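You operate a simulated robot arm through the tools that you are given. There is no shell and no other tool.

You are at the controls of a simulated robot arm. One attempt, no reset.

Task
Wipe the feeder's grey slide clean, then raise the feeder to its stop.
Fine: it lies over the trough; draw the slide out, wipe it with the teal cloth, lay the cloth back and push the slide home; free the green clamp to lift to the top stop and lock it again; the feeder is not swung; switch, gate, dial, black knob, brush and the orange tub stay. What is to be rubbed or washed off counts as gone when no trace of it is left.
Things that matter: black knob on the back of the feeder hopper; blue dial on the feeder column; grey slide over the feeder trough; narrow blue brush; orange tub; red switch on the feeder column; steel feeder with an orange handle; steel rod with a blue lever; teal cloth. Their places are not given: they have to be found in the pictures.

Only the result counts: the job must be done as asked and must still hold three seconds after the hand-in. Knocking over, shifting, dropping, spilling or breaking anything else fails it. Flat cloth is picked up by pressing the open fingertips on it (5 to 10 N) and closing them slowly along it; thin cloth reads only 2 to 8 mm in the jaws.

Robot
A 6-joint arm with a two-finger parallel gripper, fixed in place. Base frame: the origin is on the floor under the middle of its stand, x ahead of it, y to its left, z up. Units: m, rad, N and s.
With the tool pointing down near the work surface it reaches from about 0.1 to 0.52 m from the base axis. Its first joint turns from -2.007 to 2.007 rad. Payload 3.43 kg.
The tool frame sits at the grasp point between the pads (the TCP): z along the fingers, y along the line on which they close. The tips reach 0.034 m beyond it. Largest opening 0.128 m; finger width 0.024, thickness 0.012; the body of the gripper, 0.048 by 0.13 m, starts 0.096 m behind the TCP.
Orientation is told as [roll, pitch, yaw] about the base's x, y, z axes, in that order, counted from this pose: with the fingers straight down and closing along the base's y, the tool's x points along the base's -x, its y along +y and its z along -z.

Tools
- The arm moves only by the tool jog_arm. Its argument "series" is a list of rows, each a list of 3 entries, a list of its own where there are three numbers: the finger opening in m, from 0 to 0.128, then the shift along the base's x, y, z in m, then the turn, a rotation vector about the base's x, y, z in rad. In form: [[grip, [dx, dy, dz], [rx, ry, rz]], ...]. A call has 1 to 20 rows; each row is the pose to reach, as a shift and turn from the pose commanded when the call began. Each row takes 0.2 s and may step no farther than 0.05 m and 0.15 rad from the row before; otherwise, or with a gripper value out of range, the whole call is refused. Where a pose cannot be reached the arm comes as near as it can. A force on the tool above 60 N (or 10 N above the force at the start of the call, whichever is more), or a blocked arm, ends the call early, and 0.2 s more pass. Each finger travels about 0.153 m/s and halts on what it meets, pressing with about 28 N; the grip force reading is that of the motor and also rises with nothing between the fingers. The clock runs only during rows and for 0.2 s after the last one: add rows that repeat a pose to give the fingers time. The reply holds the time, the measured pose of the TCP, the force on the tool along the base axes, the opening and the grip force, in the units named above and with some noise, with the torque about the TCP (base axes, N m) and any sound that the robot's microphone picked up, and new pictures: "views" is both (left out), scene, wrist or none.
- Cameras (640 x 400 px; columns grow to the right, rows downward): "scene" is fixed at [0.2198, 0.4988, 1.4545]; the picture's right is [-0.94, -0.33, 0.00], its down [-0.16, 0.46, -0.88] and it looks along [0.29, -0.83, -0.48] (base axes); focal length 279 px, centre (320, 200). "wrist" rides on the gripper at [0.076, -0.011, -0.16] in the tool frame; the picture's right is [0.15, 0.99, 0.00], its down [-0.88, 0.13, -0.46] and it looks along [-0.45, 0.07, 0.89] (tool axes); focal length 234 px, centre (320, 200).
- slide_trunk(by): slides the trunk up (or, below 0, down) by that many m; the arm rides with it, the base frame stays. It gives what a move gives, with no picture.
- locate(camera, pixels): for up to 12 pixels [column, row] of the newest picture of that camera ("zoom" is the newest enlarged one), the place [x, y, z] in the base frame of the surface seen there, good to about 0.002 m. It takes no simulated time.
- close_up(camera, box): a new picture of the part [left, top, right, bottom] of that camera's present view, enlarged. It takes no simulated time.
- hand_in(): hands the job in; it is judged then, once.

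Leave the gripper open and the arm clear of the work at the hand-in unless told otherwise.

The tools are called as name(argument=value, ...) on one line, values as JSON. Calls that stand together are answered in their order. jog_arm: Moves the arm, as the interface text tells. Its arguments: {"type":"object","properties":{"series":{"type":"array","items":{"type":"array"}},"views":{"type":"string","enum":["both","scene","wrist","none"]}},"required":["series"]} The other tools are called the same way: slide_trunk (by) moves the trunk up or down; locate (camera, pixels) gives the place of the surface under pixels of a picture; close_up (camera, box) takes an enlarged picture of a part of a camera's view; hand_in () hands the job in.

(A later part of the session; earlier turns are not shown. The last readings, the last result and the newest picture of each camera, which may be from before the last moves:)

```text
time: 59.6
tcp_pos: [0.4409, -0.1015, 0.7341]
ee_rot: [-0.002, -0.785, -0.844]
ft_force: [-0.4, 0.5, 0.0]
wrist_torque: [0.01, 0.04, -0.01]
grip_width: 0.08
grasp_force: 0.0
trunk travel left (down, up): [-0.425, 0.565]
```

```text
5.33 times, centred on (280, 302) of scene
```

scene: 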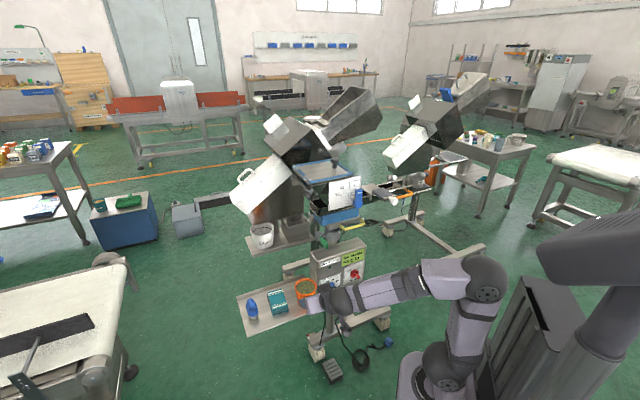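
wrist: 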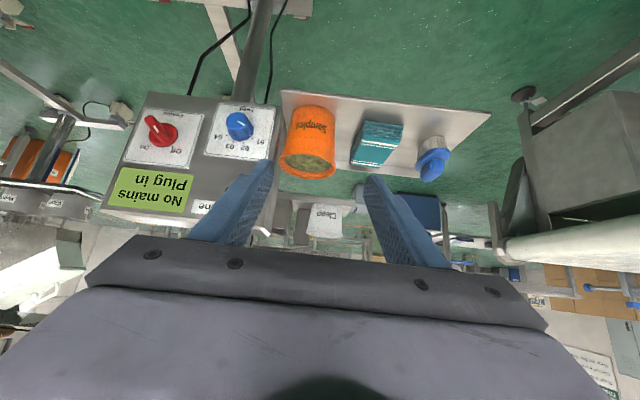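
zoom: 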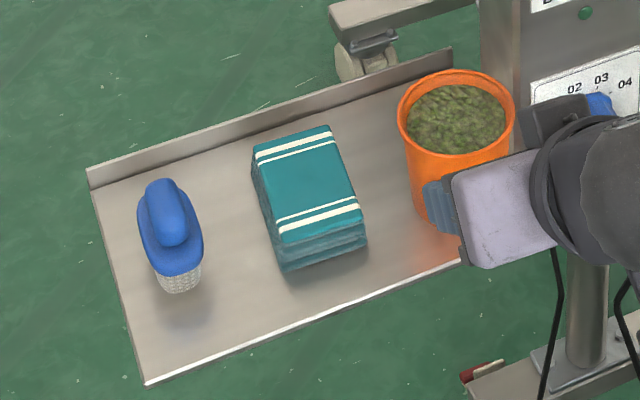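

The tray looks right: brush, cloth and tub are all in place. I'll raise the trunk 0.36 m and go back over the gate along the same path to the slide.

slide_trunk(by=0.36)

jog_arm(series=[[0.07, [-0.005, -0.028, 0.02], [0, 0, 0.01]], [0.07, [-0.02, -0.072, 0.03], [0, 0, 0.02]], [0.07, [-0.04, -0.115, 0.04], [0, 0, 0.03]], [0.07, [-0.065, -0.157, 0.048], [0, 0, 0.04]], [0.07, [-0.084, -0.2, 0.052], [0, 0, 0.05]], [0.07, [-0.095, -0.245, 0.052], [0, 0, 0.06]], [0.07, [-0.106, -0.288, 0.052], [0, 0, 0.06]], [0.07, [-0.13, -0.322, 0.045], [0, 0, 0.06]], [0.07, [-0.16, -0.33, 0.03], [0, 0, 0.06]], [0.07, [-0.185, -0.326, 0.0], [0, 0, 0.06]]], views="both")

```text
time: 63.1
tcp_pos: [0.4417, -0.1005, 1.0943]
ee_rot: [0.001, -0.784, -0.846]
ft_force: [0.2, -0.7, 0.2]
wrist_torque: [0.01, -0.02, 0.03]
grip_width: 0.0802
grasp_force: 0.0
trunk travel left (down, up): [-0.785, 0.205]
```

```text
time: 65.3
tcp_pos: [0.2552, -0.4296, 1.0962]
ee_rot: [-0.002, -0.785, -0.786]
ft_force: [0.4, 0.8, -0.1]
wrist_torque: [-0.02, 0.01, 0.01]
grip_width: 0.0701
grasp_force: 0.1
out of reach, approached as far as the arm can: row 4
trunk travel left (down, up): [-0.785, 0.205]
```

scene: 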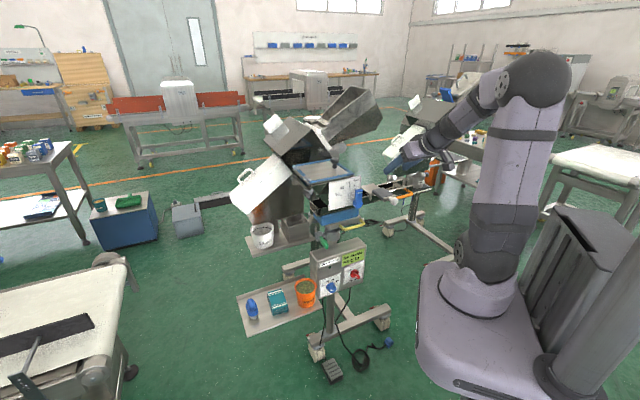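
wrist: 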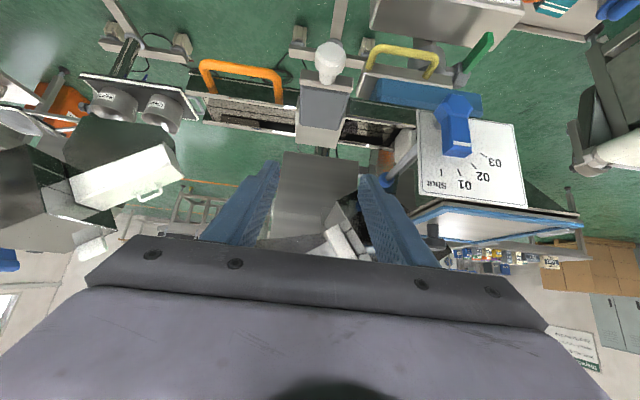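

The knob appears at wrist (329,60), and I'll measure it afresh.

close_up(camera="wrist", box=[280, 25, 380, 105])

locate(camera="zoom", pixels=[[315, 90], [275, 95], [355, 95], [315, 130], [318, 170], [230, 215], [430, 215], [330, 200]])

```text
5.00 times, centred on (330, 65) of wrist
```

zoom: 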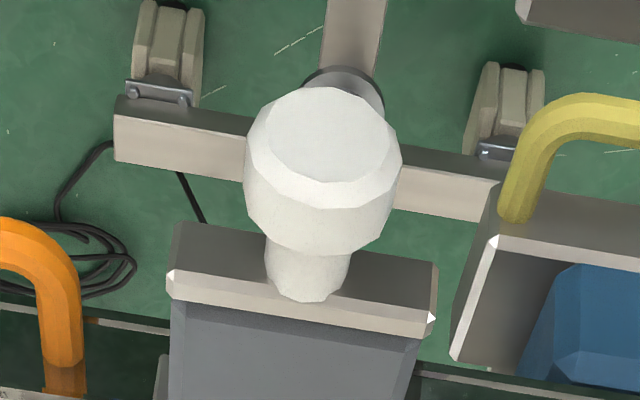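

```text
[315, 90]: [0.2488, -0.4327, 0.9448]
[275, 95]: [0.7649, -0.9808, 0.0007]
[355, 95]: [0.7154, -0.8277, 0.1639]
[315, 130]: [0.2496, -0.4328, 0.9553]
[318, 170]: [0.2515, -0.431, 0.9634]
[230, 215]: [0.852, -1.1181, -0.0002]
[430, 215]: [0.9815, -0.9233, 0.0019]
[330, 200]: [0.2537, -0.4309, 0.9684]
```

The knob's face centre is at (0.250,-0.432,0.9555). I'll descend over it with the jaws at 0.07 to the grasp pose (0.243,-0.425,0.974).

jog_arm(series=[[0.07, [-0.0122, 0.0045, -0.02], [0, 0, 0]], [0.07, [-0.0122, 0.0045, -0.06], [0, 0, 0]], [0.07, [-0.0122, 0.0045, -0.095], [0, 0, 0]], [0.07, [-0.0122, 0.0045, -0.122], [0, 0, 0]], [0.07, [-0.0122, 0.0045, -0.122], [0, 0, 0]]], views="wrist")

close_up(camera="wrist", box=[240, 120, 400, 220])

```text
time: 66.5
tcp_pos: [0.2454, -0.4209, 0.9713]
ee_rot: [0.0, -0.785, -0.787]
ft_force: [0.2, 0.0, 0.6]
wrist_torque: [0.02, 0.0, 0.02]
grip_width: 0.0701
grasp_force: 0.1
trunk travel left (down, up): [-0.785, 0.205]
```

wrist: 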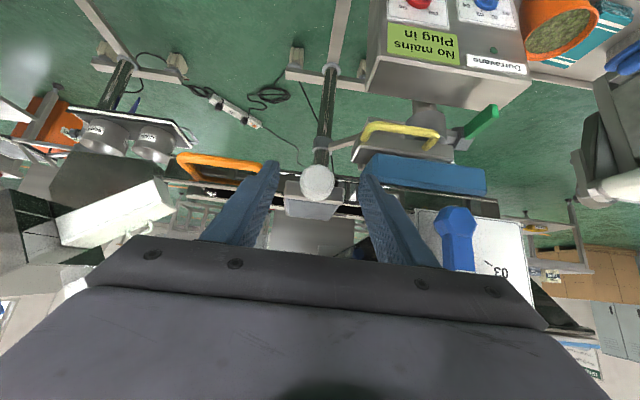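

```text
4.00 times, centred on (320, 170) of wrist
```

zoom: 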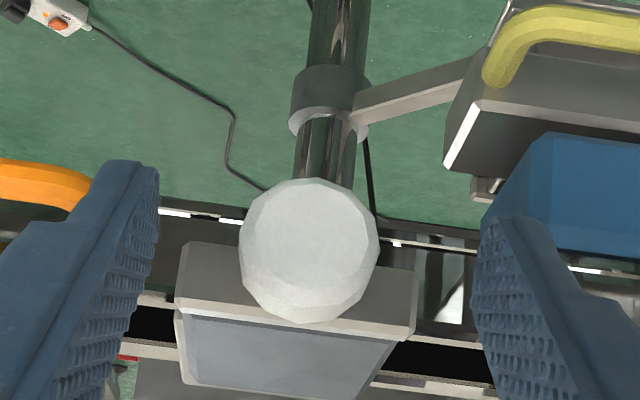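

The knob is centred within about 1.5 mm. I'll close on it.

jog_arm(series=[[0.05, [-0.001, -0.001, 0.001], [0, 0, 0]], [0.04, [-0.001, -0.001, 0.001], [0, 0, 0]], [0.02, [-0.001, -0.001, 0.001], [0, 0, 0]], [0.02, [-0.001, -0.001, 0.001], [0, 0, 0]]], views="none")

```text
time: 67.5
tcp_pos: [0.2449, -0.4236, 0.9722]
ee_rot: [-0.004, -0.786, -0.787]
ft_force: [-3.6, -3.6, 0.0]
wrist_torque: [0.06, 0.28, 0.29]
grip_width: 0.0287
grasp_force: 45.1
trunk travel left (down, up): [-0.785, 0.205]
```

Held again at 29 mm. I'll push it in along (0.711,-0.703), 4 cm first.

jog_arm(series=[[0.02, [0.0057, -0.0056, 0], [0, 0, 0]], [0.02, [0.0114, -0.0112, 0], [0, 0, 0]], [0.02, [0.0171, -0.0169, 0], [0, 0, 0]], [0.02, [0.0228, -0.0225, 0], [0, 0, 0]], [0.02, [0.0284, -0.0281, 0], [0, 0, 0]]], views="none")

```text
time: 68.7
tcp_pos: [0.2725, -0.4517, 0.9726]
ee_rot: [0.001, -0.783, -0.785]
ft_force: [-1.3, -0.7, -9.9]
wrist_torque: [0.15, -0.19, 0.25]
grip_width: 0.0292
grasp_force: 44.9
trunk travel left (down, up): [-0.785, 0.205]
```

Going in smoothly, with a -10 N vertical strain that I'll relieve by 1 mm. I'll push on in small steps to the home stop.

jog_arm(series=[[0.02, [0.0036, -0.0035, -0.001], [0, 0, 0]], [0.02, [0.0071, -0.007, -0.0015], [0, 0, 0]], [0.02, [0.0107, -0.0105, -0.0015], [0, 0, 0]], [0.02, [0.0142, -0.014, -0.0015], [0, 0, 0]]], views="none")

```text
time: 69.7
tcp_pos: [0.2873, -0.467, 0.9723]
ee_rot: [-0.002, -0.786, -0.784]
ft_force: [-0.1, 3.1, 0.5]
wrist_torque: [0.18, 0.58, -0.14]
grip_width: 0.0289
grasp_force: 44.5
trunk travel left (down, up): [-0.785, 0.205]
```

Nearly home. I'll push another 4 mm in 1 mm steps to feel the stop.

jog_arm(series=[[0.02, [0.0011, -0.0011, 0], [0, 0, 0]], [0.02, [0.0021, -0.0021, 0], [0, 0, 0]], [0.02, [0.0032, -0.0032, 0], [0, 0, 0]], [0.02, [0.0032, -0.0032, 0], [0, 0, 0]]], views="none")

```text
time: 70.7
tcp_pos: [0.2889, -0.4677, 0.9732]
ee_rot: [0.001, -0.787, -0.784]
ft_force: [2.4, 1.6, 4.3]
wrist_torque: [-0.23, -0.6, 0.42]
grip_width: 0.0289
grasp_force: 45.2
trunk travel left (down, up): [-0.785, 0.205]
```

No stop force yet. I'll push another 4 mm.

jog_arm(series=[[0.02, [0.0014, -0.0014, -0.0005], [0, 0, 0]], [0.02, [0.0028, -0.0028, -0.0005], [0, 0, 0]], [0.02, [0.0028, -0.0028, -0.0005], [0, 0, 0]]], views="none")

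close_up(camera="scene", box=[350, 165, 430, 215])

```text
time: 71.5
tcp_pos: [0.2906, -0.4694, 0.9729]
ee_rot: [-0.001, -0.788, -0.785]
ft_force: [-2.6, 6.2, 10.4]
wrist_torque: [0.07, 0.11, 0.64]
grip_width: 0.0289
grasp_force: 45.1
trunk travel left (down, up): [-0.785, 0.205]
```

```text
8.00 times, centred on (390, 190) of scene
```

zoom: 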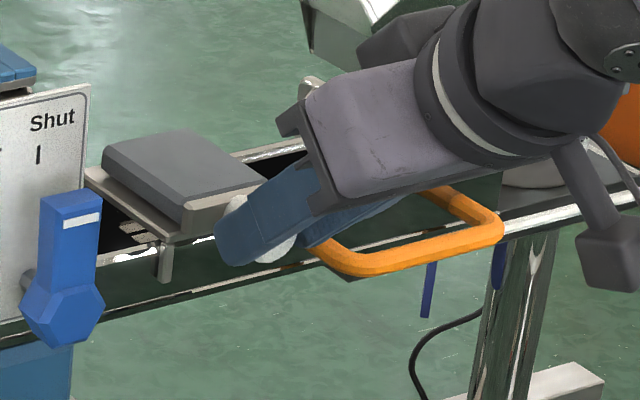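

It's starting to press on the stop (6 N). A few more millimetres to be sure it's fully home.

jog_arm(series=[[0.02, [0.001, -0.001, 0.001], [0, 0, 0]], [0.02, [0.0021, -0.0021, 0.001], [0, 0, 0]], [0.02, [0.003, -0.003, 0.001], [0, 0, 0]], [0.02, [0.003, -0.003, 0.001], [0, 0, 0]]], views="none")

```text
time: 72.5
tcp_pos: [0.2927, -0.4721, 0.9724]
ee_rot: [0.001, -0.784, -0.786]
ft_force: [-17.7, 19.3, 4.3]
wrist_torque: [0.46, 0.56, 0.66]
grip_width: 0.0293
grasp_force: 45.4
trunk travel left (down, up): [-0.785, 0.205]
```

26 N against the home stop: the slide is fully in. I'll ease most of that force off, then open.

jog_arm(series=[[0.02, [-0.0015, 0.0015, 0], [0, 0, 0]], [0.03, [-0.0015, 0.0015, 0], [0, 0, 0]], [0.05, [-0.0015, 0.0015, 0], [0, 0, 0]], [0.07, [-0.0015, 0.0015, 0], [0, 0, 0]], [0.07, [-0.0015, 0.0015, 0], [0, 0, 0]]], views="wrist")

close_up(camera="wrist", box=[240, 120, 400, 220])

```text
time: 73.7
tcp_pos: [0.2932, -0.4727, 0.9715]
ee_rot: [0.001, -0.785, -0.785]
ft_force: [-0.4, -0.1, -0.2]
wrist_torque: [-0.01, -0.01, -0.02]
grip_width: 0.07
grasp_force: 0.0
trunk travel left (down, up): [-0.785, 0.205]
```

wrist: 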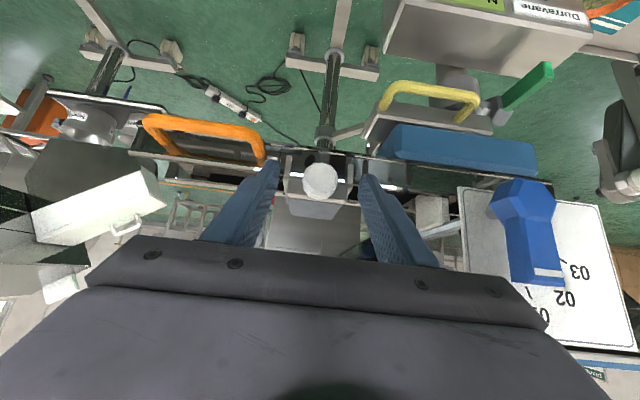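

```text
4.00 times, centred on (320, 170) of wrist
```

zoom: 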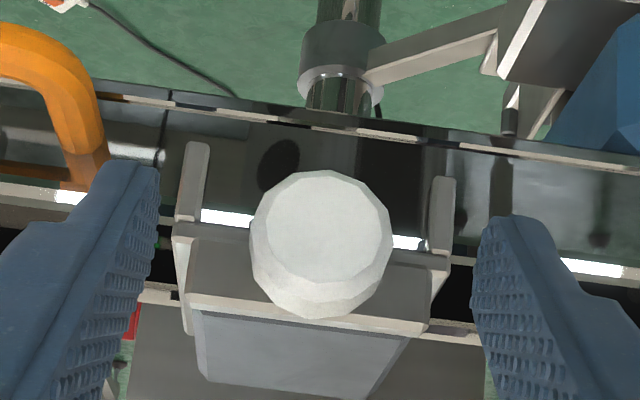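

The slide is home and released. Before leaving, I'll take a close look at the green clamp lever from here (wrist about (520,90)).

close_up(camera="wrist", box=[440, 40, 570, 140])

locate(camera="zoom", pixels=[[430, 120], [480, 130], [370, 200], [330, 240], [220, 270], [260, 170], [150, 230], [60, 200], [90, 160], [320, 280], [470, 160], [400, 185]])

```text
4.00 times, centred on (505, 90) of wrist
```

zoom: 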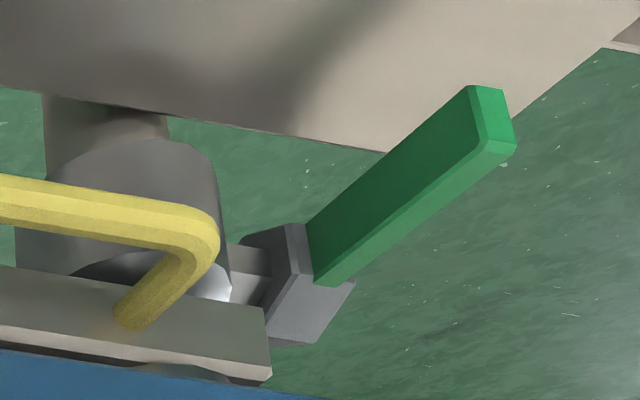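

```text
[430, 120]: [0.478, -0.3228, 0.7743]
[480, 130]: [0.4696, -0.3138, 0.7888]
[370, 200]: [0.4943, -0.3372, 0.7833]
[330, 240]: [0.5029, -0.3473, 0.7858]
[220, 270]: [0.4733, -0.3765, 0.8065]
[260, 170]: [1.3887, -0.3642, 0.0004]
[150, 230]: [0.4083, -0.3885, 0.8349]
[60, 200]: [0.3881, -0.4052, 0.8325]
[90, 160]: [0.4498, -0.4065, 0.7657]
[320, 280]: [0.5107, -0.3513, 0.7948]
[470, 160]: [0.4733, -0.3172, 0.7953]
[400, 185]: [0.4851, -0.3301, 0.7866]
```

The green lever is a bar lying level toward me, from its hub near (0.511,-0.351,0.79) to its tip near (0.470,-0.314,0.785). I'll leave the slide (up first), and go round over the gate to in front of the clamp.

jog_arm(series=[[0.07, [-0.003, 0.003, 0.04], [0, 0, 0]], [0.07, [-0.003, 0.003, 0.085], [0, 0, 0]], [0.07, [0.002, 0.01, 0.13], [0, 0, 0]], [0.07, [0.017, 0.045, 0.155], [0, 0, 0]], [0.07, [0.033, 0.085, 0.165], [0, 0, 0]], [0.07, [0.05, 0.13, 0.17], [0, 0, 0]], [0.07, [0.063, 0.173, 0.17], [0, 0, 0]], [0.07, [0.083, 0.215, 0.168], [0, 0, 0]], [0.07, [0.108, 0.256, 0.16], [0, 0, 0]], [0.07, [0.108, 0.266, 0.15], [0, 0, 0]]], views="both")

```text
time: 75.9
tcp_pos: [0.4009, -0.2084, 1.1228]
ee_rot: [0.0, -0.785, -0.785]
ft_force: [0.3, -0.8, -0.3]
wrist_torque: [0.02, 0.0, -0.01]
grip_width: 0.0698
grasp_force: 0.1
out of reach, approached as far as the arm can: row 8
trunk travel left (down, up): [-0.785, 0.205]
```

scene: 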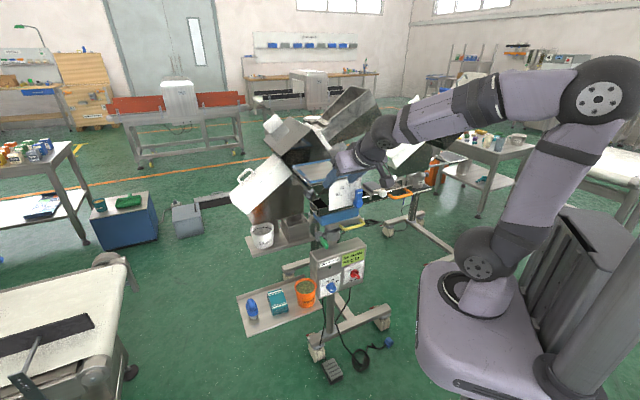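
wrist: 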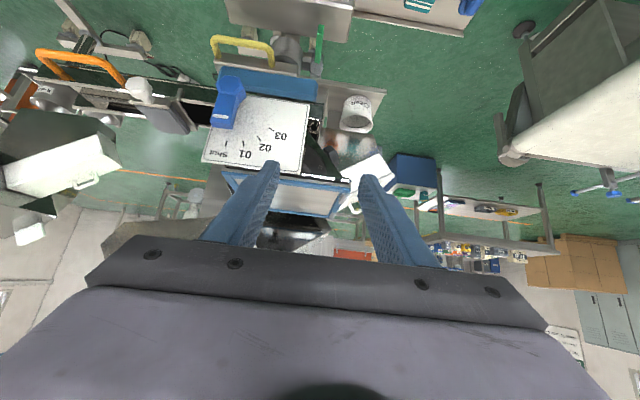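

I'll measure the box top, gate plate, lever and yellow handle from here to make sure the descent is clear.

close_up(camera="wrist", box=[200, 0, 380, 110])

locate(camera="zoom", pixels=[[180, 90], [520, 20], [440, 140], [425, 110], [415, 160], [425, 230], [100, 140], [300, 150], [100, 360], [400, 390], [270, 250], [350, 60]])

```text
3.56 times, centred on (290, 55) of wrist
```

zoom: 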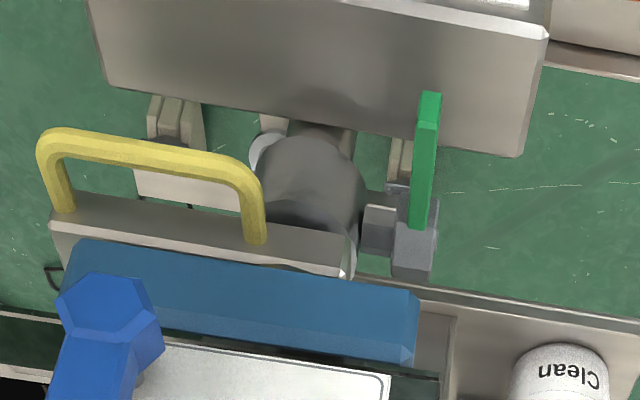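

```text
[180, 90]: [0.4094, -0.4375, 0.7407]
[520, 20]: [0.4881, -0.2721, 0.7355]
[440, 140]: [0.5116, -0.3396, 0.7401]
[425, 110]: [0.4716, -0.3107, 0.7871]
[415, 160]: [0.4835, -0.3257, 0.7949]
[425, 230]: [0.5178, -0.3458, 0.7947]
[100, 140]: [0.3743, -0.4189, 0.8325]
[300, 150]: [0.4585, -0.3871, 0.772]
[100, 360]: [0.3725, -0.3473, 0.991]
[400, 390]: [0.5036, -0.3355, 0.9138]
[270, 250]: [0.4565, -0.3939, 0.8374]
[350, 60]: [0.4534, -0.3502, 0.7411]
```

The clamp lever overhangs the box (box top z 0.74), and the gate plate overhangs at z>0.91. The descent column in front (v side) is clear. I'll lower the trunk 0.30 m and look at the clamp from the front.

slide_trunk(by=-0.3)

jog_arm(series=[[0.05, [0, 0, 0], [0, 0, 0]], [0.05, [0, 0, 0], [0, 0, 0]]], views="both")

close_up(camera="wrist", box=[200, 60, 440, 210])

```text
time: 78.9
tcp_pos: [0.4016, -0.2095, 0.8228]
ee_rot: [-0.001, -0.785, -0.787]
ft_force: [-0.4, -0.6, 0.5]
wrist_torque: [-0.02, -0.04, 0.0]
grip_width: 0.0701
grasp_force: 0.0
trunk travel left (down, up): [-0.485, 0.505]
```

```text
time: 79.5
tcp_pos: [0.4021, -0.2088, 0.823]
ee_rot: [0.0, -0.786, -0.786]
ft_force: [0.0, 0.4, 0.2]
wrist_torque: [0.02, -0.01, -0.01]
grip_width: 0.05
grasp_force: 0.0
trunk travel left (down, up): [-0.485, 0.505]
```

scene: 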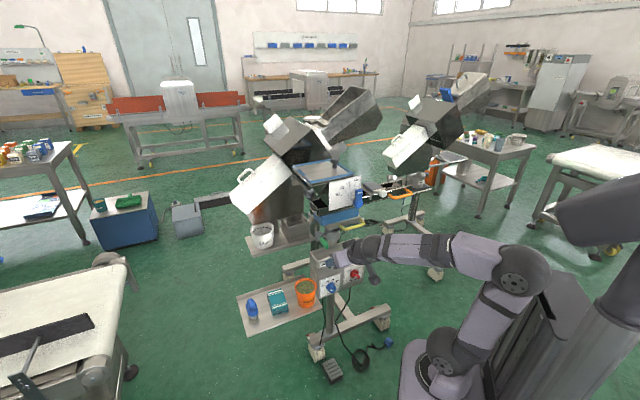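
wrist: 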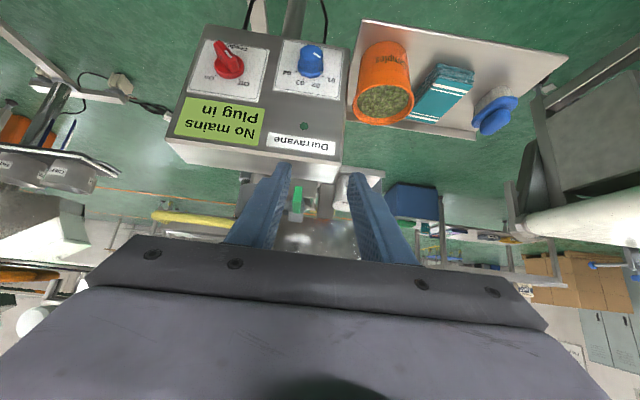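

```text
2.67 times, centred on (320, 135) of wrist
```

zoom: 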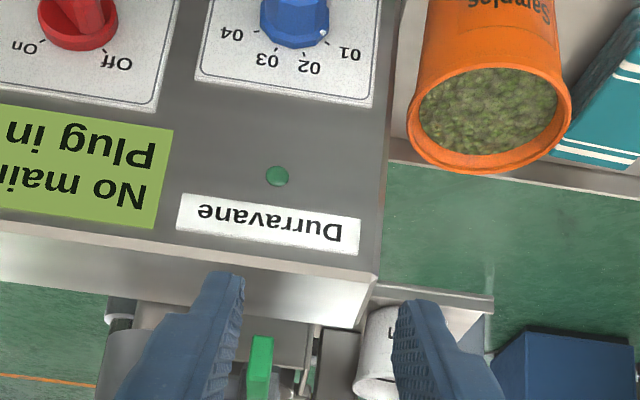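

The lever's end is seen at zoom (260,365). I'll measure it, then tilt the hand flatter (another 0.3 rad) so it passes under the gate.

locate(camera="zoom", pixels=[[262, 342], [252, 365], [262, 395], [270, 350], [255, 350], [305, 350], [345, 360], [340, 275], [150, 320], [225, 280], [410, 310], [130, 350]])

jog_arm(series=[[0.05, [0, 0, 0], [-0.1, -0.1, 0]], [0.05, [0, 0, 0], [-0.2, -0.2, 0]], [0.05, [0, 0, 0], [-0.212, -0.212, 0]]], views="both")

close_up(camera="wrist", box=[200, 100, 440, 250])

```text
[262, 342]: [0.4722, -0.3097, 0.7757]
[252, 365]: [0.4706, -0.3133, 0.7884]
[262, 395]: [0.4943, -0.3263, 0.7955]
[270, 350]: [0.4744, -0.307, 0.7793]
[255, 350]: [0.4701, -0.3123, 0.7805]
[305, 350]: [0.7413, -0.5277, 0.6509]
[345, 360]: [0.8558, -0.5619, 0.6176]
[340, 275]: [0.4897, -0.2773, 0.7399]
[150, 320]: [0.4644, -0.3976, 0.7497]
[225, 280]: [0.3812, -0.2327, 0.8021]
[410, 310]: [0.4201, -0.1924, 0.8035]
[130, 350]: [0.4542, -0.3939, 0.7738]
```

```text
time: 80.3
tcp_pos: [0.4097, -0.2109, 0.8181]
ee_rot: [-0.002, -1.085, -0.783]
ft_force: [0.0, 0.3, -0.7]
wrist_torque: [0.02, 0.0, -0.02]
grip_width: 0.0501
grasp_force: 0.1
out of reach, approached as far as the arm can: row 1, 2, 3
trunk travel left (down, up): [-0.485, 0.505]
```

scene: 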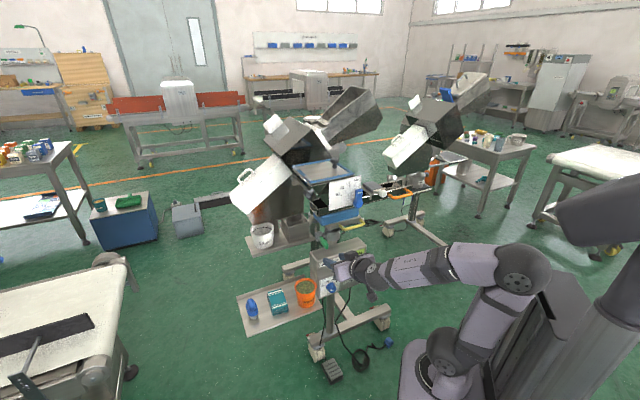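
wrist: 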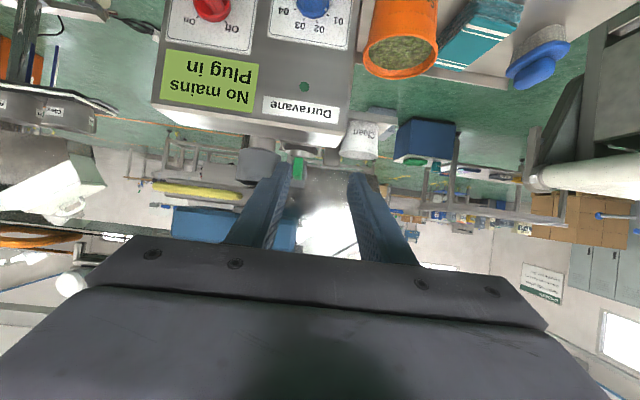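

```text
2.67 times, centred on (320, 175) of wrist
```

zoom: 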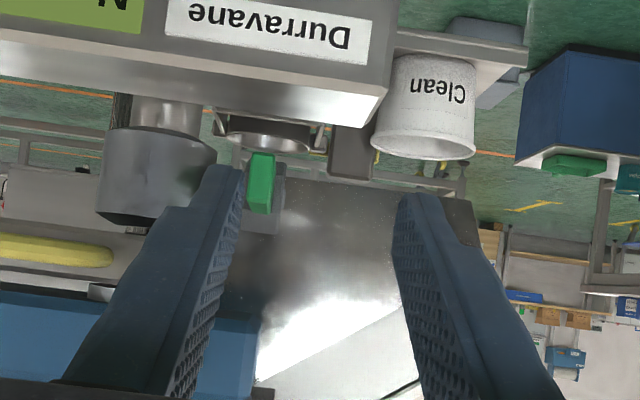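

The lever's end face is at u-centre (0.472,-0.310), z 0.774–0.795, about 11 mm thick. I'll centre the hand on it laterally, set z to 0.795, and advance to 4 cm short.

jog_arm(series=[[0.05, [-0.0093, -0.0094, -0.012], [0, 0, 0]], [0.05, [-0.0186, -0.0188, -0.0235], [0, 0, 0]], [0.05, [0.0064, -0.0434, -0.0235], [0, 0, 0]], [0.05, [0.0287, -0.0655, -0.0235], [0, 0, 0]], [0.05, [0.0287, -0.0655, -0.0235], [0, 0, 0]]], views="both")

close_up(camera="wrist", box=[200, 100, 440, 250])

close_up(camera="scene", box=[290, 200, 390, 270])

```text
time: 81.5
tcp_pos: [0.4402, -0.2803, 0.7948]
ee_rot: [-0.001, -1.084, -0.785]
ft_force: [-0.7, -0.7, -0.5]
wrist_torque: [0.01, 0.06, 0.03]
grip_width: 0.05
grasp_force: 0.1
out of reach, approached as far as the arm can: row 1, 2
trunk travel left (down, up): [-0.485, 0.505]
```

scene: 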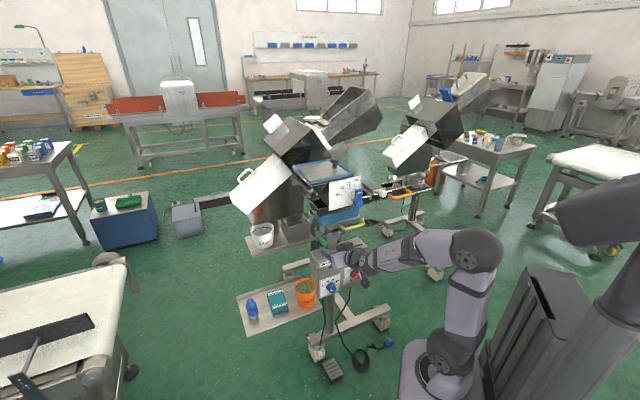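
wrist: 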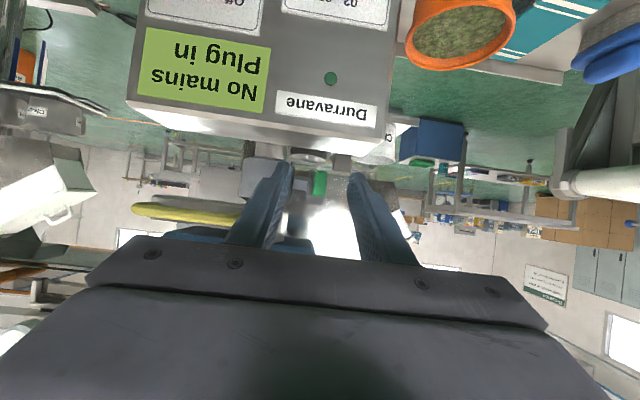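

```text
2.67 times, centred on (320, 175) of wrist
```

zoom: 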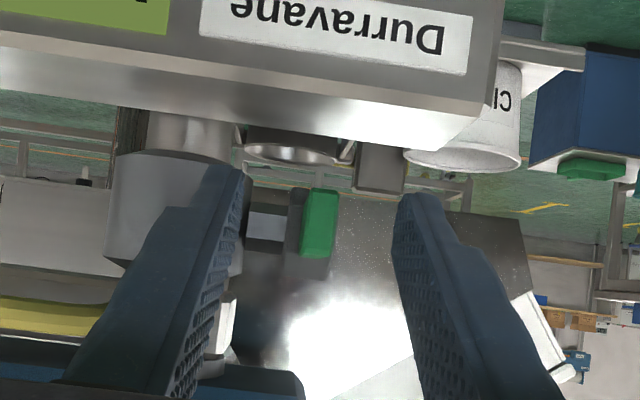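

```text
5.71 times, centred on (340, 235) of scene
```

zoom: 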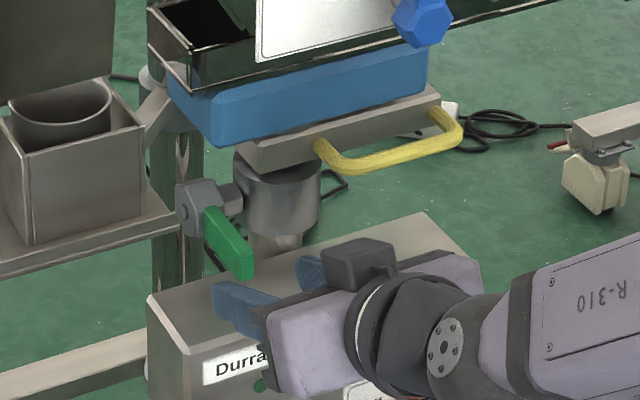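

The lever (zoom 320,225) is centred between the fingers. I'll check where the block on top of my hand (scene about (346,245)) is relative to the yellow handle before going in.

locate(camera="scene", pixels=[[346, 243], [340, 248], [350, 240], [353, 230], [365, 226], [344, 231], [310, 238], [336, 252]])

```text
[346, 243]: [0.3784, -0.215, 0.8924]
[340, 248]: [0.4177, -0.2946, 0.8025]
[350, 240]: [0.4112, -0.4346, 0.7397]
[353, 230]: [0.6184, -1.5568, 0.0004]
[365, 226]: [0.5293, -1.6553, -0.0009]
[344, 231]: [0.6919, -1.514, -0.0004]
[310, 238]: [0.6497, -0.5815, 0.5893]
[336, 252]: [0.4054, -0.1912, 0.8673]
```

That block ends up at about v 0.05 m in front of the gate plate, so it's safe. I'll advance the last 4 cm.

jog_arm(series=[[0.05, [0.0093, -0.0086, 0], [0, 0, 0]], [0.05, [0.0186, -0.0172, 0], [0, 0, 0]], [0.05, [0.0278, -0.0257, 0], [0, 0, 0]], [0.05, [0.0278, -0.0257, 0], [0, 0, 0]]], views="wrist")

close_up(camera="wrist", box=[240, 120, 400, 220])

close_up(camera="scene", box=[290, 200, 390, 270])

```text
time: 82.5
tcp_pos: [0.4659, -0.3035, 0.7937]
ee_rot: [0.001, -1.084, -0.787]
ft_force: [0.0, 0.5, 0.6]
wrist_torque: [0.0, 0.05, -0.02]
grip_width: 0.0501
grasp_force: 0.1
trunk travel left (down, up): [-0.485, 0.505]
```

wrist: 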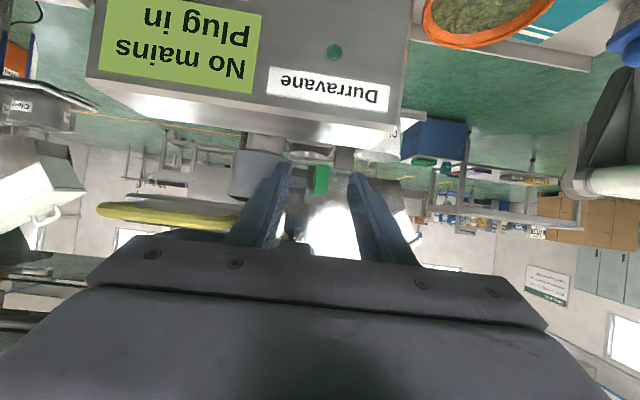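

```text
4.00 times, centred on (320, 170) of wrist
```

zoom: 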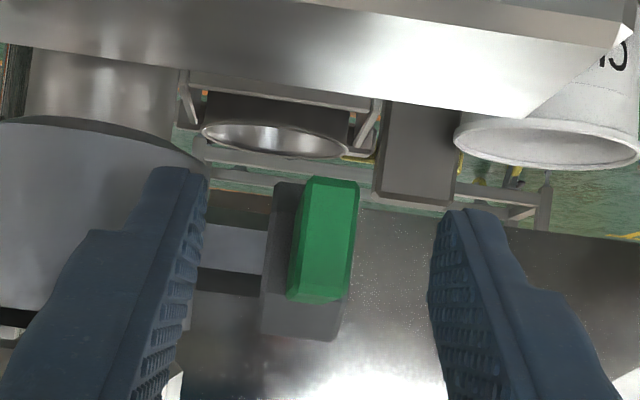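

```text
5.71 times, centred on (340, 235) of scene
```

zoom: 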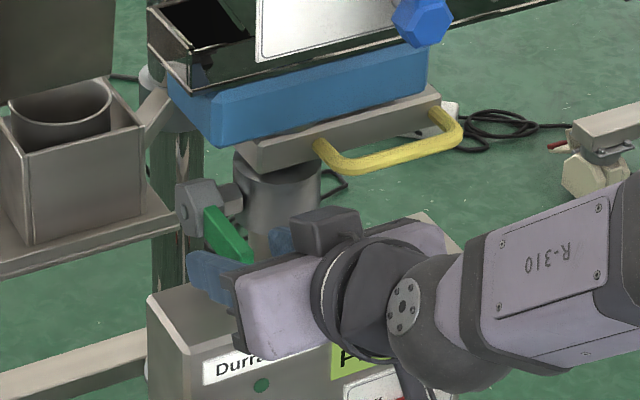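

The lever sits centred between the fingertips. I'll close on it.

jog_arm(series=[[0.035, [0, 0, 0], [0, 0, 0]], [0.02, [0, 0, 0], [0, 0, 0]], [0.008, [0, 0, 0], [0, 0, 0]], [0.008, [0, 0, 0], [0, 0, 0]]], views="wrist")

close_up(camera="wrist", box=[240, 120, 400, 220])

```text
time: 83.5
tcp_pos: [0.4666, -0.304, 0.7946]
ee_rot: [-0.003, -1.084, -0.783]
ft_force: [2.1, 0.9, 0.5]
wrist_torque: [0.01, 0.01, 0.04]
grip_width: 0.0084
grasp_force: 0.4
trunk travel left (down, up): [-0.485, 0.505]
```

wrist: 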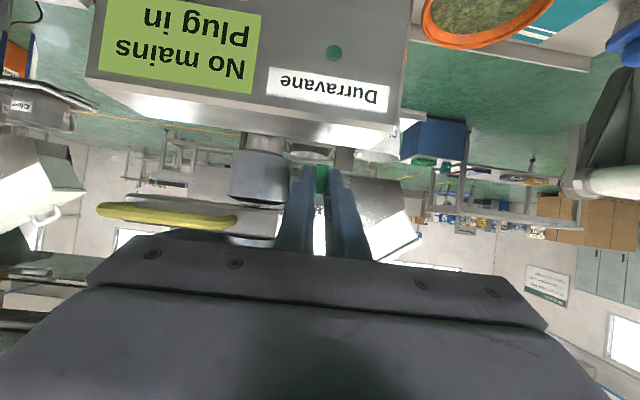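

```text
4.00 times, centred on (320, 170) of wrist
```

zoom: 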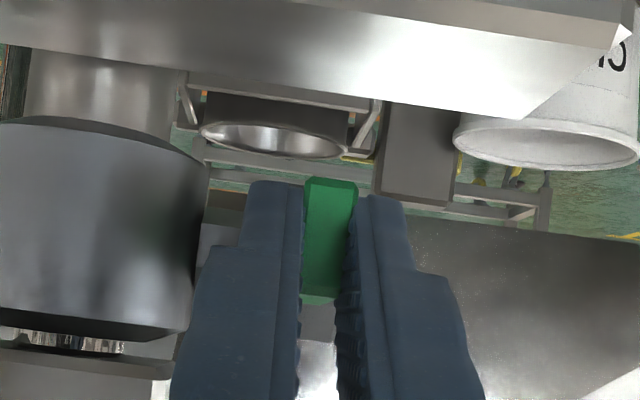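

The width reads 8.4 mm with little force, so I'll close a little further to grip firmly.

jog_arm(series=[[0.004, [0, 0, 0], [0, 0, 0]], [0.0, [0, 0, 0], [0, 0, 0]], [0.0, [0, 0, 0], [0, 0, 0]]], views="none")

close_up(camera="wrist", box=[240, 120, 400, 220])

```text
time: 84.3
tcp_pos: [0.4672, -0.3031, 0.7942]
ee_rot: [-0.002, -1.084, -0.784]
ft_force: [3.9, 3.0, 0.8]
wrist_torque: [0.2, -0.29, 0.16]
grip_width: 0.0078
grasp_force: 41.7
trunk travel left (down, up): [-0.485, 0.505]
```

```text
4.00 times, centred on (320, 170) of wrist
```

zoom: 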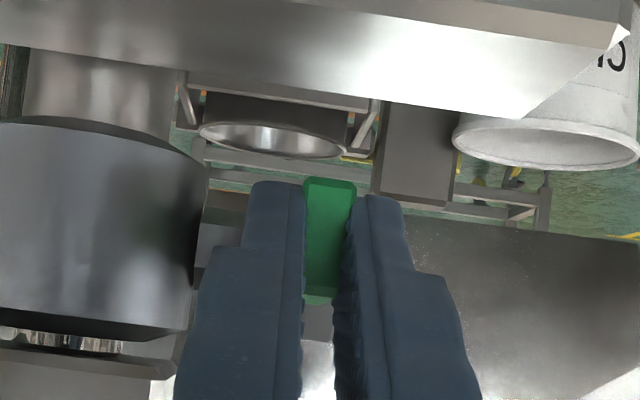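

Gripped firmly at 7.8 mm. I'll test which way it turns: up 4 mm first.

jog_arm(series=[[0.0, [0, 0, 0.002], [0, 0, 0]], [0.0, [0, 0, 0.004], [0, 0, 0]], [0.0, [0, 0, 0.004], [0, 0, 0]]], views="none")

close_up(camera="wrist", box=[240, 120, 400, 220])

```text
time: 85.1
tcp_pos: [0.4671, -0.3038, 0.7956]
ee_rot: [-0.001, -1.078, -0.785]
ft_force: [6.4, -6.9, -12.7]
wrist_torque: [0.85, 0.51, 0.13]
grip_width: 0.0076
grasp_force: 41.6
trunk travel left (down, up): [-0.485, 0.505]
```

```text
4.00 times, centred on (320, 170) of wrist
```

zoom: 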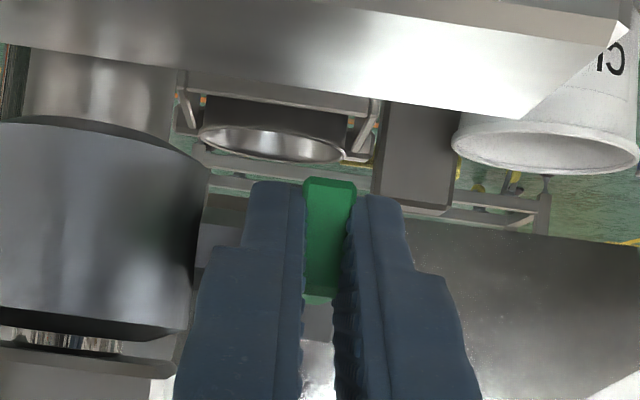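

Up is resisted: -12.7 N after only 1.4 mm of movement. I'll go back and try 4 mm down.

jog_arm(series=[[0.0, [0, 0, -0.004], [0, 0, 0]], [0.0, [0, 0, -0.006], [0, 0, 0]], [0.0, [0, 0, -0.008], [0, 0, 0]], [0.0, [0, 0, -0.008], [0, 0, 0]]], views="none")

close_up(camera="wrist", box=[240, 120, 400, 220])

```text
time: 86.1
tcp_pos: [0.467, -0.3035, 0.7932]
ee_rot: [-0.001, -1.094, -0.784]
ft_force: [0.9, 4.0, 10.6]
wrist_torque: [0.09, -0.37, 0.2]
grip_width: 0.0078
grasp_force: 42.3
trunk travel left (down, up): [-0.485, 0.505]
```

```text
4.00 times, centred on (320, 170) of wrist
```

zoom: 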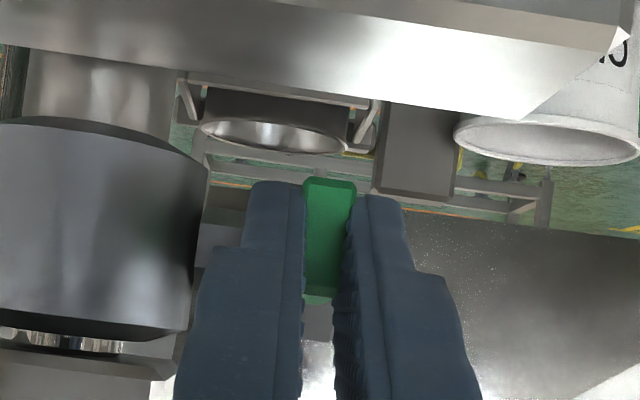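

Both ways resist equally so far, so there's clamp friction to overcome. By normal thread sense (seen from the hub end) loosening turns the lever up, so I'll pull up harder, in steps, up to about 35–40 N.

jog_arm(series=[[0.0, [0, 0, 0.004], [0, 0, 0]], [0.0, [0, 0, 0.008], [0, 0, 0]], [0.0, [0, 0, 0.011], [0, 0, 0]], [0.0, [0, 0, 0.013], [0, 0, 0]], [0.0, [0, 0, 0.013], [0, 0, 0]]], views="none")

close_up(camera="wrist", box=[240, 120, 400, 220])

```text
time: 87.3
tcp_pos: [0.4661, -0.3027, 0.7982]
ee_rot: [0.0, -1.074, -0.784]
ft_force: [-0.3, -2.7, -19.0]
wrist_torque: [1.06, 0.97, -0.29]
grip_width: 0.0079
grasp_force: 42.0
trunk travel left (down, up): [-0.485, 0.505]
```

```text
4.00 times, centred on (320, 170) of wrist
```

zoom: 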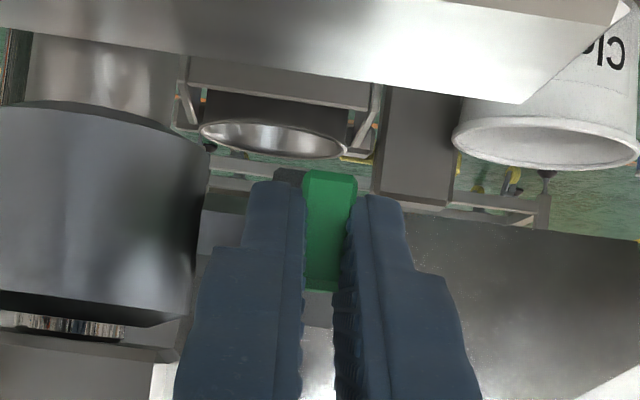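

The fingers slid slightly up along the lever without turning it. Let me try the other way with similar force.

jog_arm(series=[[0.0, [0, 0, -0.005], [0, 0, 0]], [0.0, [0, 0, -0.009], [0, 0, 0]], [0.0, [0, 0, -0.013], [0, 0, 0]], [0.0, [0, 0, -0.016], [0, 0, 0]], [0.0, [0, 0, -0.018], [0, 0, 0]], [0.0, [0, 0, -0.018], [0, 0, 0]]], views="none")

close_up(camera="wrist", box=[240, 120, 400, 220])

close_up(camera="scene", box=[290, 200, 390, 270])

```text
time: 88.7
tcp_pos: [0.466, -0.3034, 0.7912]
ee_rot: [-0.001, -1.1, -0.786]
ft_force: [-0.7, 3.4, 26.7]
wrist_torque: [-0.58, -0.68, 0.08]
grip_width: 0.0077
grasp_force: 41.7
trunk travel left (down, up): [-0.485, 0.505]
```

```text
4.00 times, centred on (320, 170) of wrist
```

zoom: 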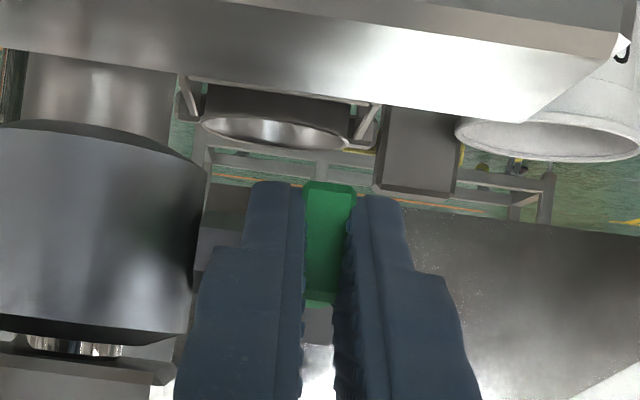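

```text
5.71 times, centred on (340, 235) of scene
```

zoom: 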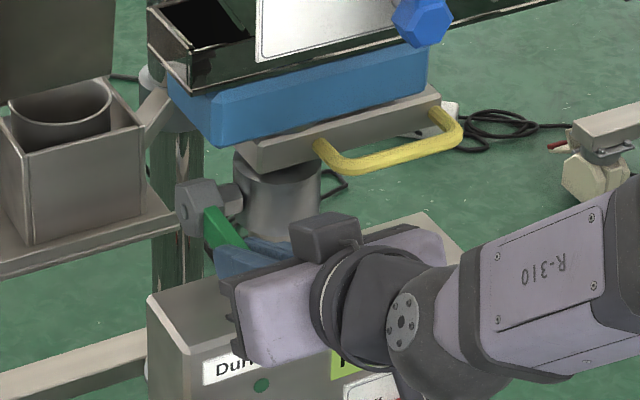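

Both directions hold with a side grip, because the pads slip at about 20 N and also resist the turning. A better way is to come in level with the fingers closing vertically, so that one finger is under and one over the lever. First I open and back off 5 cm.

jog_arm(series=[[0.0, [0, 0, 0.006], [0, 0, 0]], [0.03, [0, 0, 0.007], [0, 0, 0]], [0.05, [0, 0, 0.007], [0, 0, 0]], [0.05, [-0.0178, 0.0176, 0.007], [0, 0, 0]], [0.05, [-0.0356, 0.0352, 0.007], [0, 0, 0]], [0.05, [-0.0356, 0.0352, 0.007], [0, 0, 0]]], views="wrist")

close_up(camera="wrist", box=[200, 100, 440, 250])

close_up(camera="scene", box=[300, 215, 360, 255])

```text
time: 90.1
tcp_pos: [0.4295, -0.2679, 0.7925]
ee_rot: [0.0, -1.083, -0.785]
ft_force: [-0.3, -0.6, -0.5]
wrist_torque: [-0.03, -0.01, -0.02]
grip_width: 0.05
grasp_force: 0.0
trunk travel left (down, up): [-0.485, 0.505]
```

wrist: 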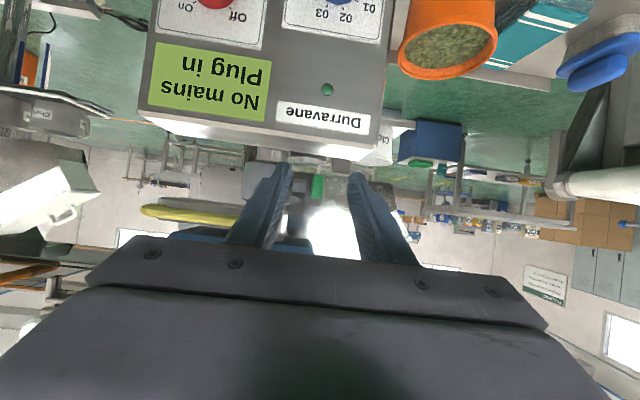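

```text
2.67 times, centred on (320, 175) of wrist
```

zoom: 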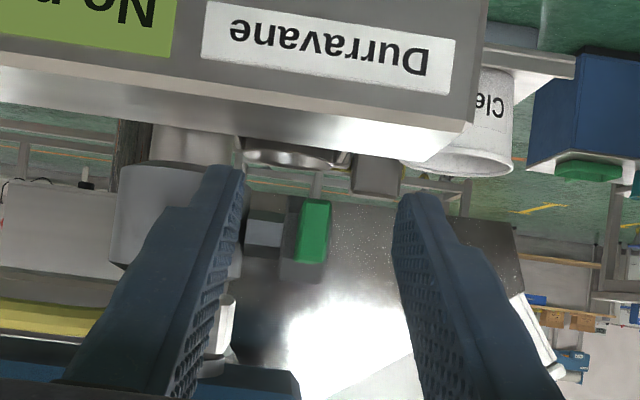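

```text
10.00 times, centred on (330, 235) of scene
```

zoom: 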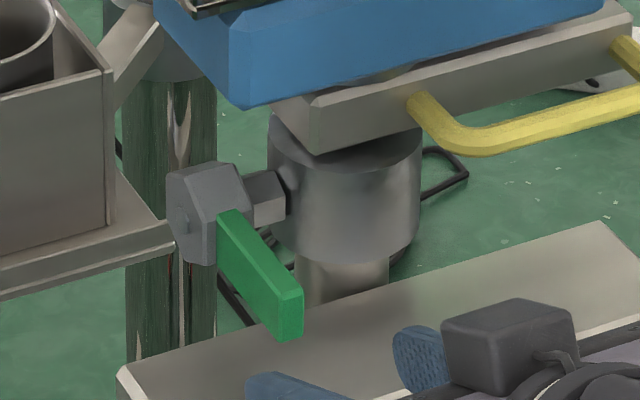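

The lever is unmoved. Now I'll tilt the hand to level (another 0.487 rad) at this spot.

jog_arm(series=[[0.05, [0, 0, 0], [-0.09, -0.09, 0]], [0.05, [0, 0, 0], [-0.18, -0.18, 0]], [0.05, [0, 0, 0], [-0.27, -0.27, 0]], [0.05, [0, 0, 0], [-0.344, -0.344, 0]], [0.05, [0, 0, 0], [-0.344, -0.344, 0]]], views="both")

```text
time: 91.3
tcp_pos: [0.4576, -0.2673, 0.8022]
ee_rot: [-1.269, -1.563, 0.479]
ft_force: [-0.3, 0.7, -0.2]
wrist_torque: [-0.01, 0.02, -0.05]
grip_width: 0.05
grasp_force: 0.1
out of reach, approached as far as the arm can: row 2, 3, 4, 5
trunk travel left (down, up): [-0.485, 0.505]
```

scene: 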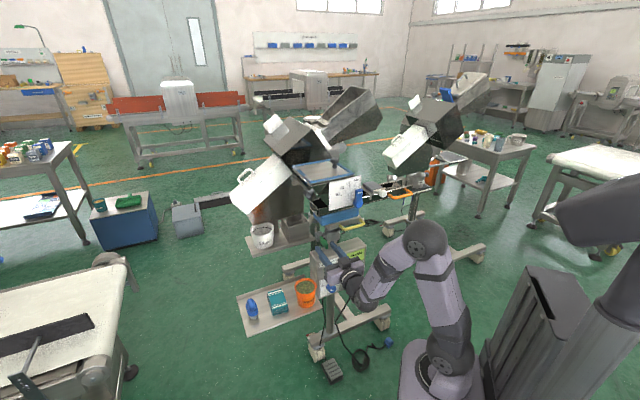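
wrist: 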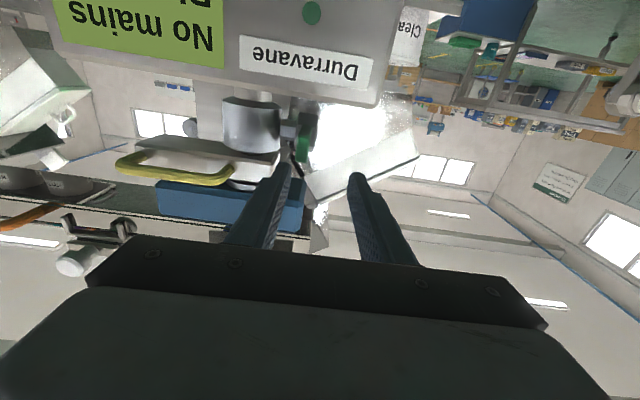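

The level pose is at the near limit of reach here. A roomier approach is from the +y side with the hand level and the jaws closing vertically. I'll first go back to the 45° tilt and out to (0.44,-0.19,0.83).

jog_arm(series=[[0.05, [-0.006, 0.02, 0.004], [0.07, 0.07, 0]], [0.05, [-0.012, 0.04, 0.01], [0.16, 0.16, 0]], [0.05, [-0.0176, 0.06, 0.018], [0.26, 0.26, 0]], [0.05, [-0.0176, 0.0773, 0.028], [0.36, 0.36, 0]], [0.05, [-0.0176, 0.0773, 0.028], [0.46, 0.46, 0]], [0.05, [-0.0176, 0.0773, 0.028], [0.555, 0.555, 0]], [0.05, [-0.0176, 0.0773, 0.028], [0.555, 0.555, 0]]], views="both")

```text
time: 92.9
tcp_pos: [0.4393, -0.1936, 0.833]
ee_rot: [0.0, -0.786, -0.788]
ft_force: [0.7, 0.4, -0.5]
wrist_torque: [0.0, 0.02, 0.02]
grip_width: 0.0499
grasp_force: 0.1
out of reach, approached as far as the arm can: row 1, 2
trunk travel left (down, up): [-0.485, 0.505]
```

scene: 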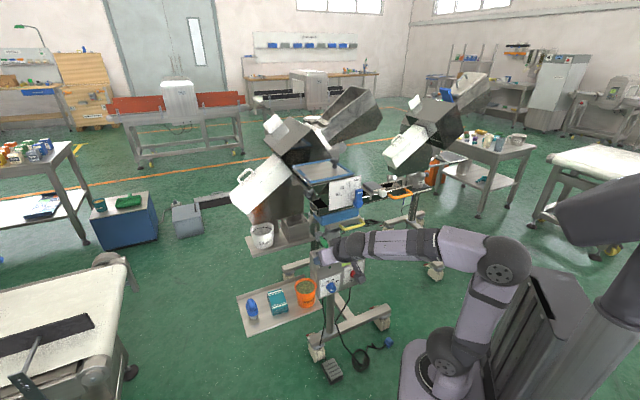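
wrist: 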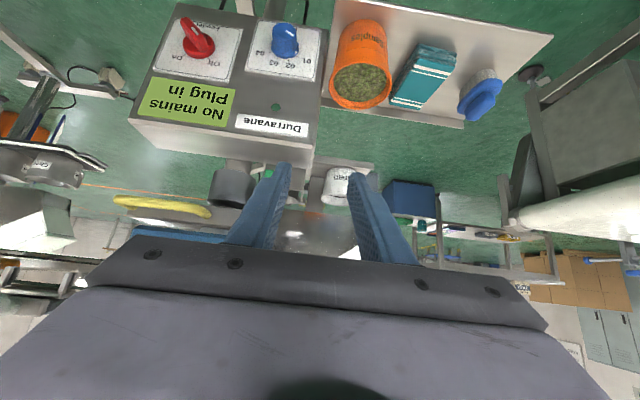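

Now I'll turn the hand 90° about the (-0.707,0.707,0) axis, in 11 steps, which makes it point along -y with the jaws closing vertically, while drifting to (0.48,-0.17,0.80).

jog_arm(series=[[0.05, [0.004, 0.002, -0.002], [-0.101, 0.101, 0]], [0.05, [0.008, 0.004, -0.005], [-0.202, 0.202, 0]], [0.05, [0.012, 0.006, -0.008], [-0.303, 0.303, 0]], [0.05, [0.016, 0.008, -0.011], [-0.404, 0.404, 0]], [0.05, [0.02, 0.01, -0.014], [-0.505, 0.505, 0]], [0.05, [0.024, 0.012, -0.017], [-0.606, 0.606, 0]], [0.05, [0.028, 0.015, -0.02], [-0.707, 0.707, 0]], [0.05, [0.032, 0.018, -0.023], [-0.808, 0.808, 0]], [0.05, [0.036, 0.02, -0.026], [-0.909, 0.909, 0]], [0.05, [0.04, 0.022, -0.028], [-1.01, 1.01, 0]], [0.05, [0.041, 0.024, -0.03], [-1.1107, 1.1107, 0]], [0.05, [0.041, 0.024, -0.03], [-1.1107, 1.1107, 0]]], views="both")

```text
time: 95.5
tcp_pos: [0.4803, -0.1674, 0.8028]
ee_rot: [-1.574, 0.001, 0.003]
ft_force: [0.1, -0.3, -0.8]
wrist_torque: [-0.04, 0.0, -0.05]
grip_width: 0.05
grasp_force: 0.1
trunk travel left (down, up): [-0.485, 0.505]
```

scene: 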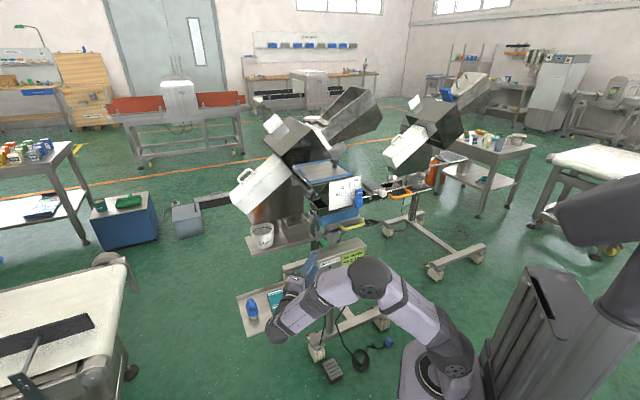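
wrist: 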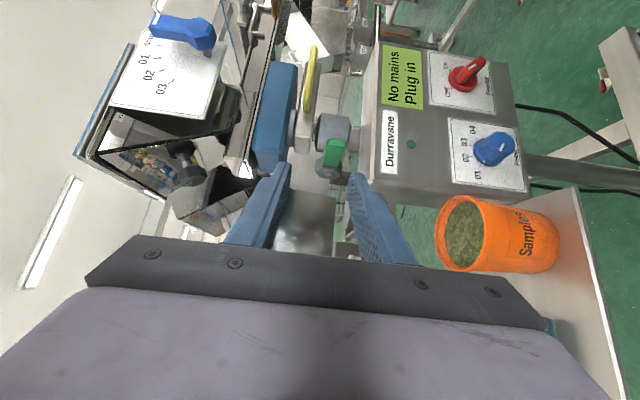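

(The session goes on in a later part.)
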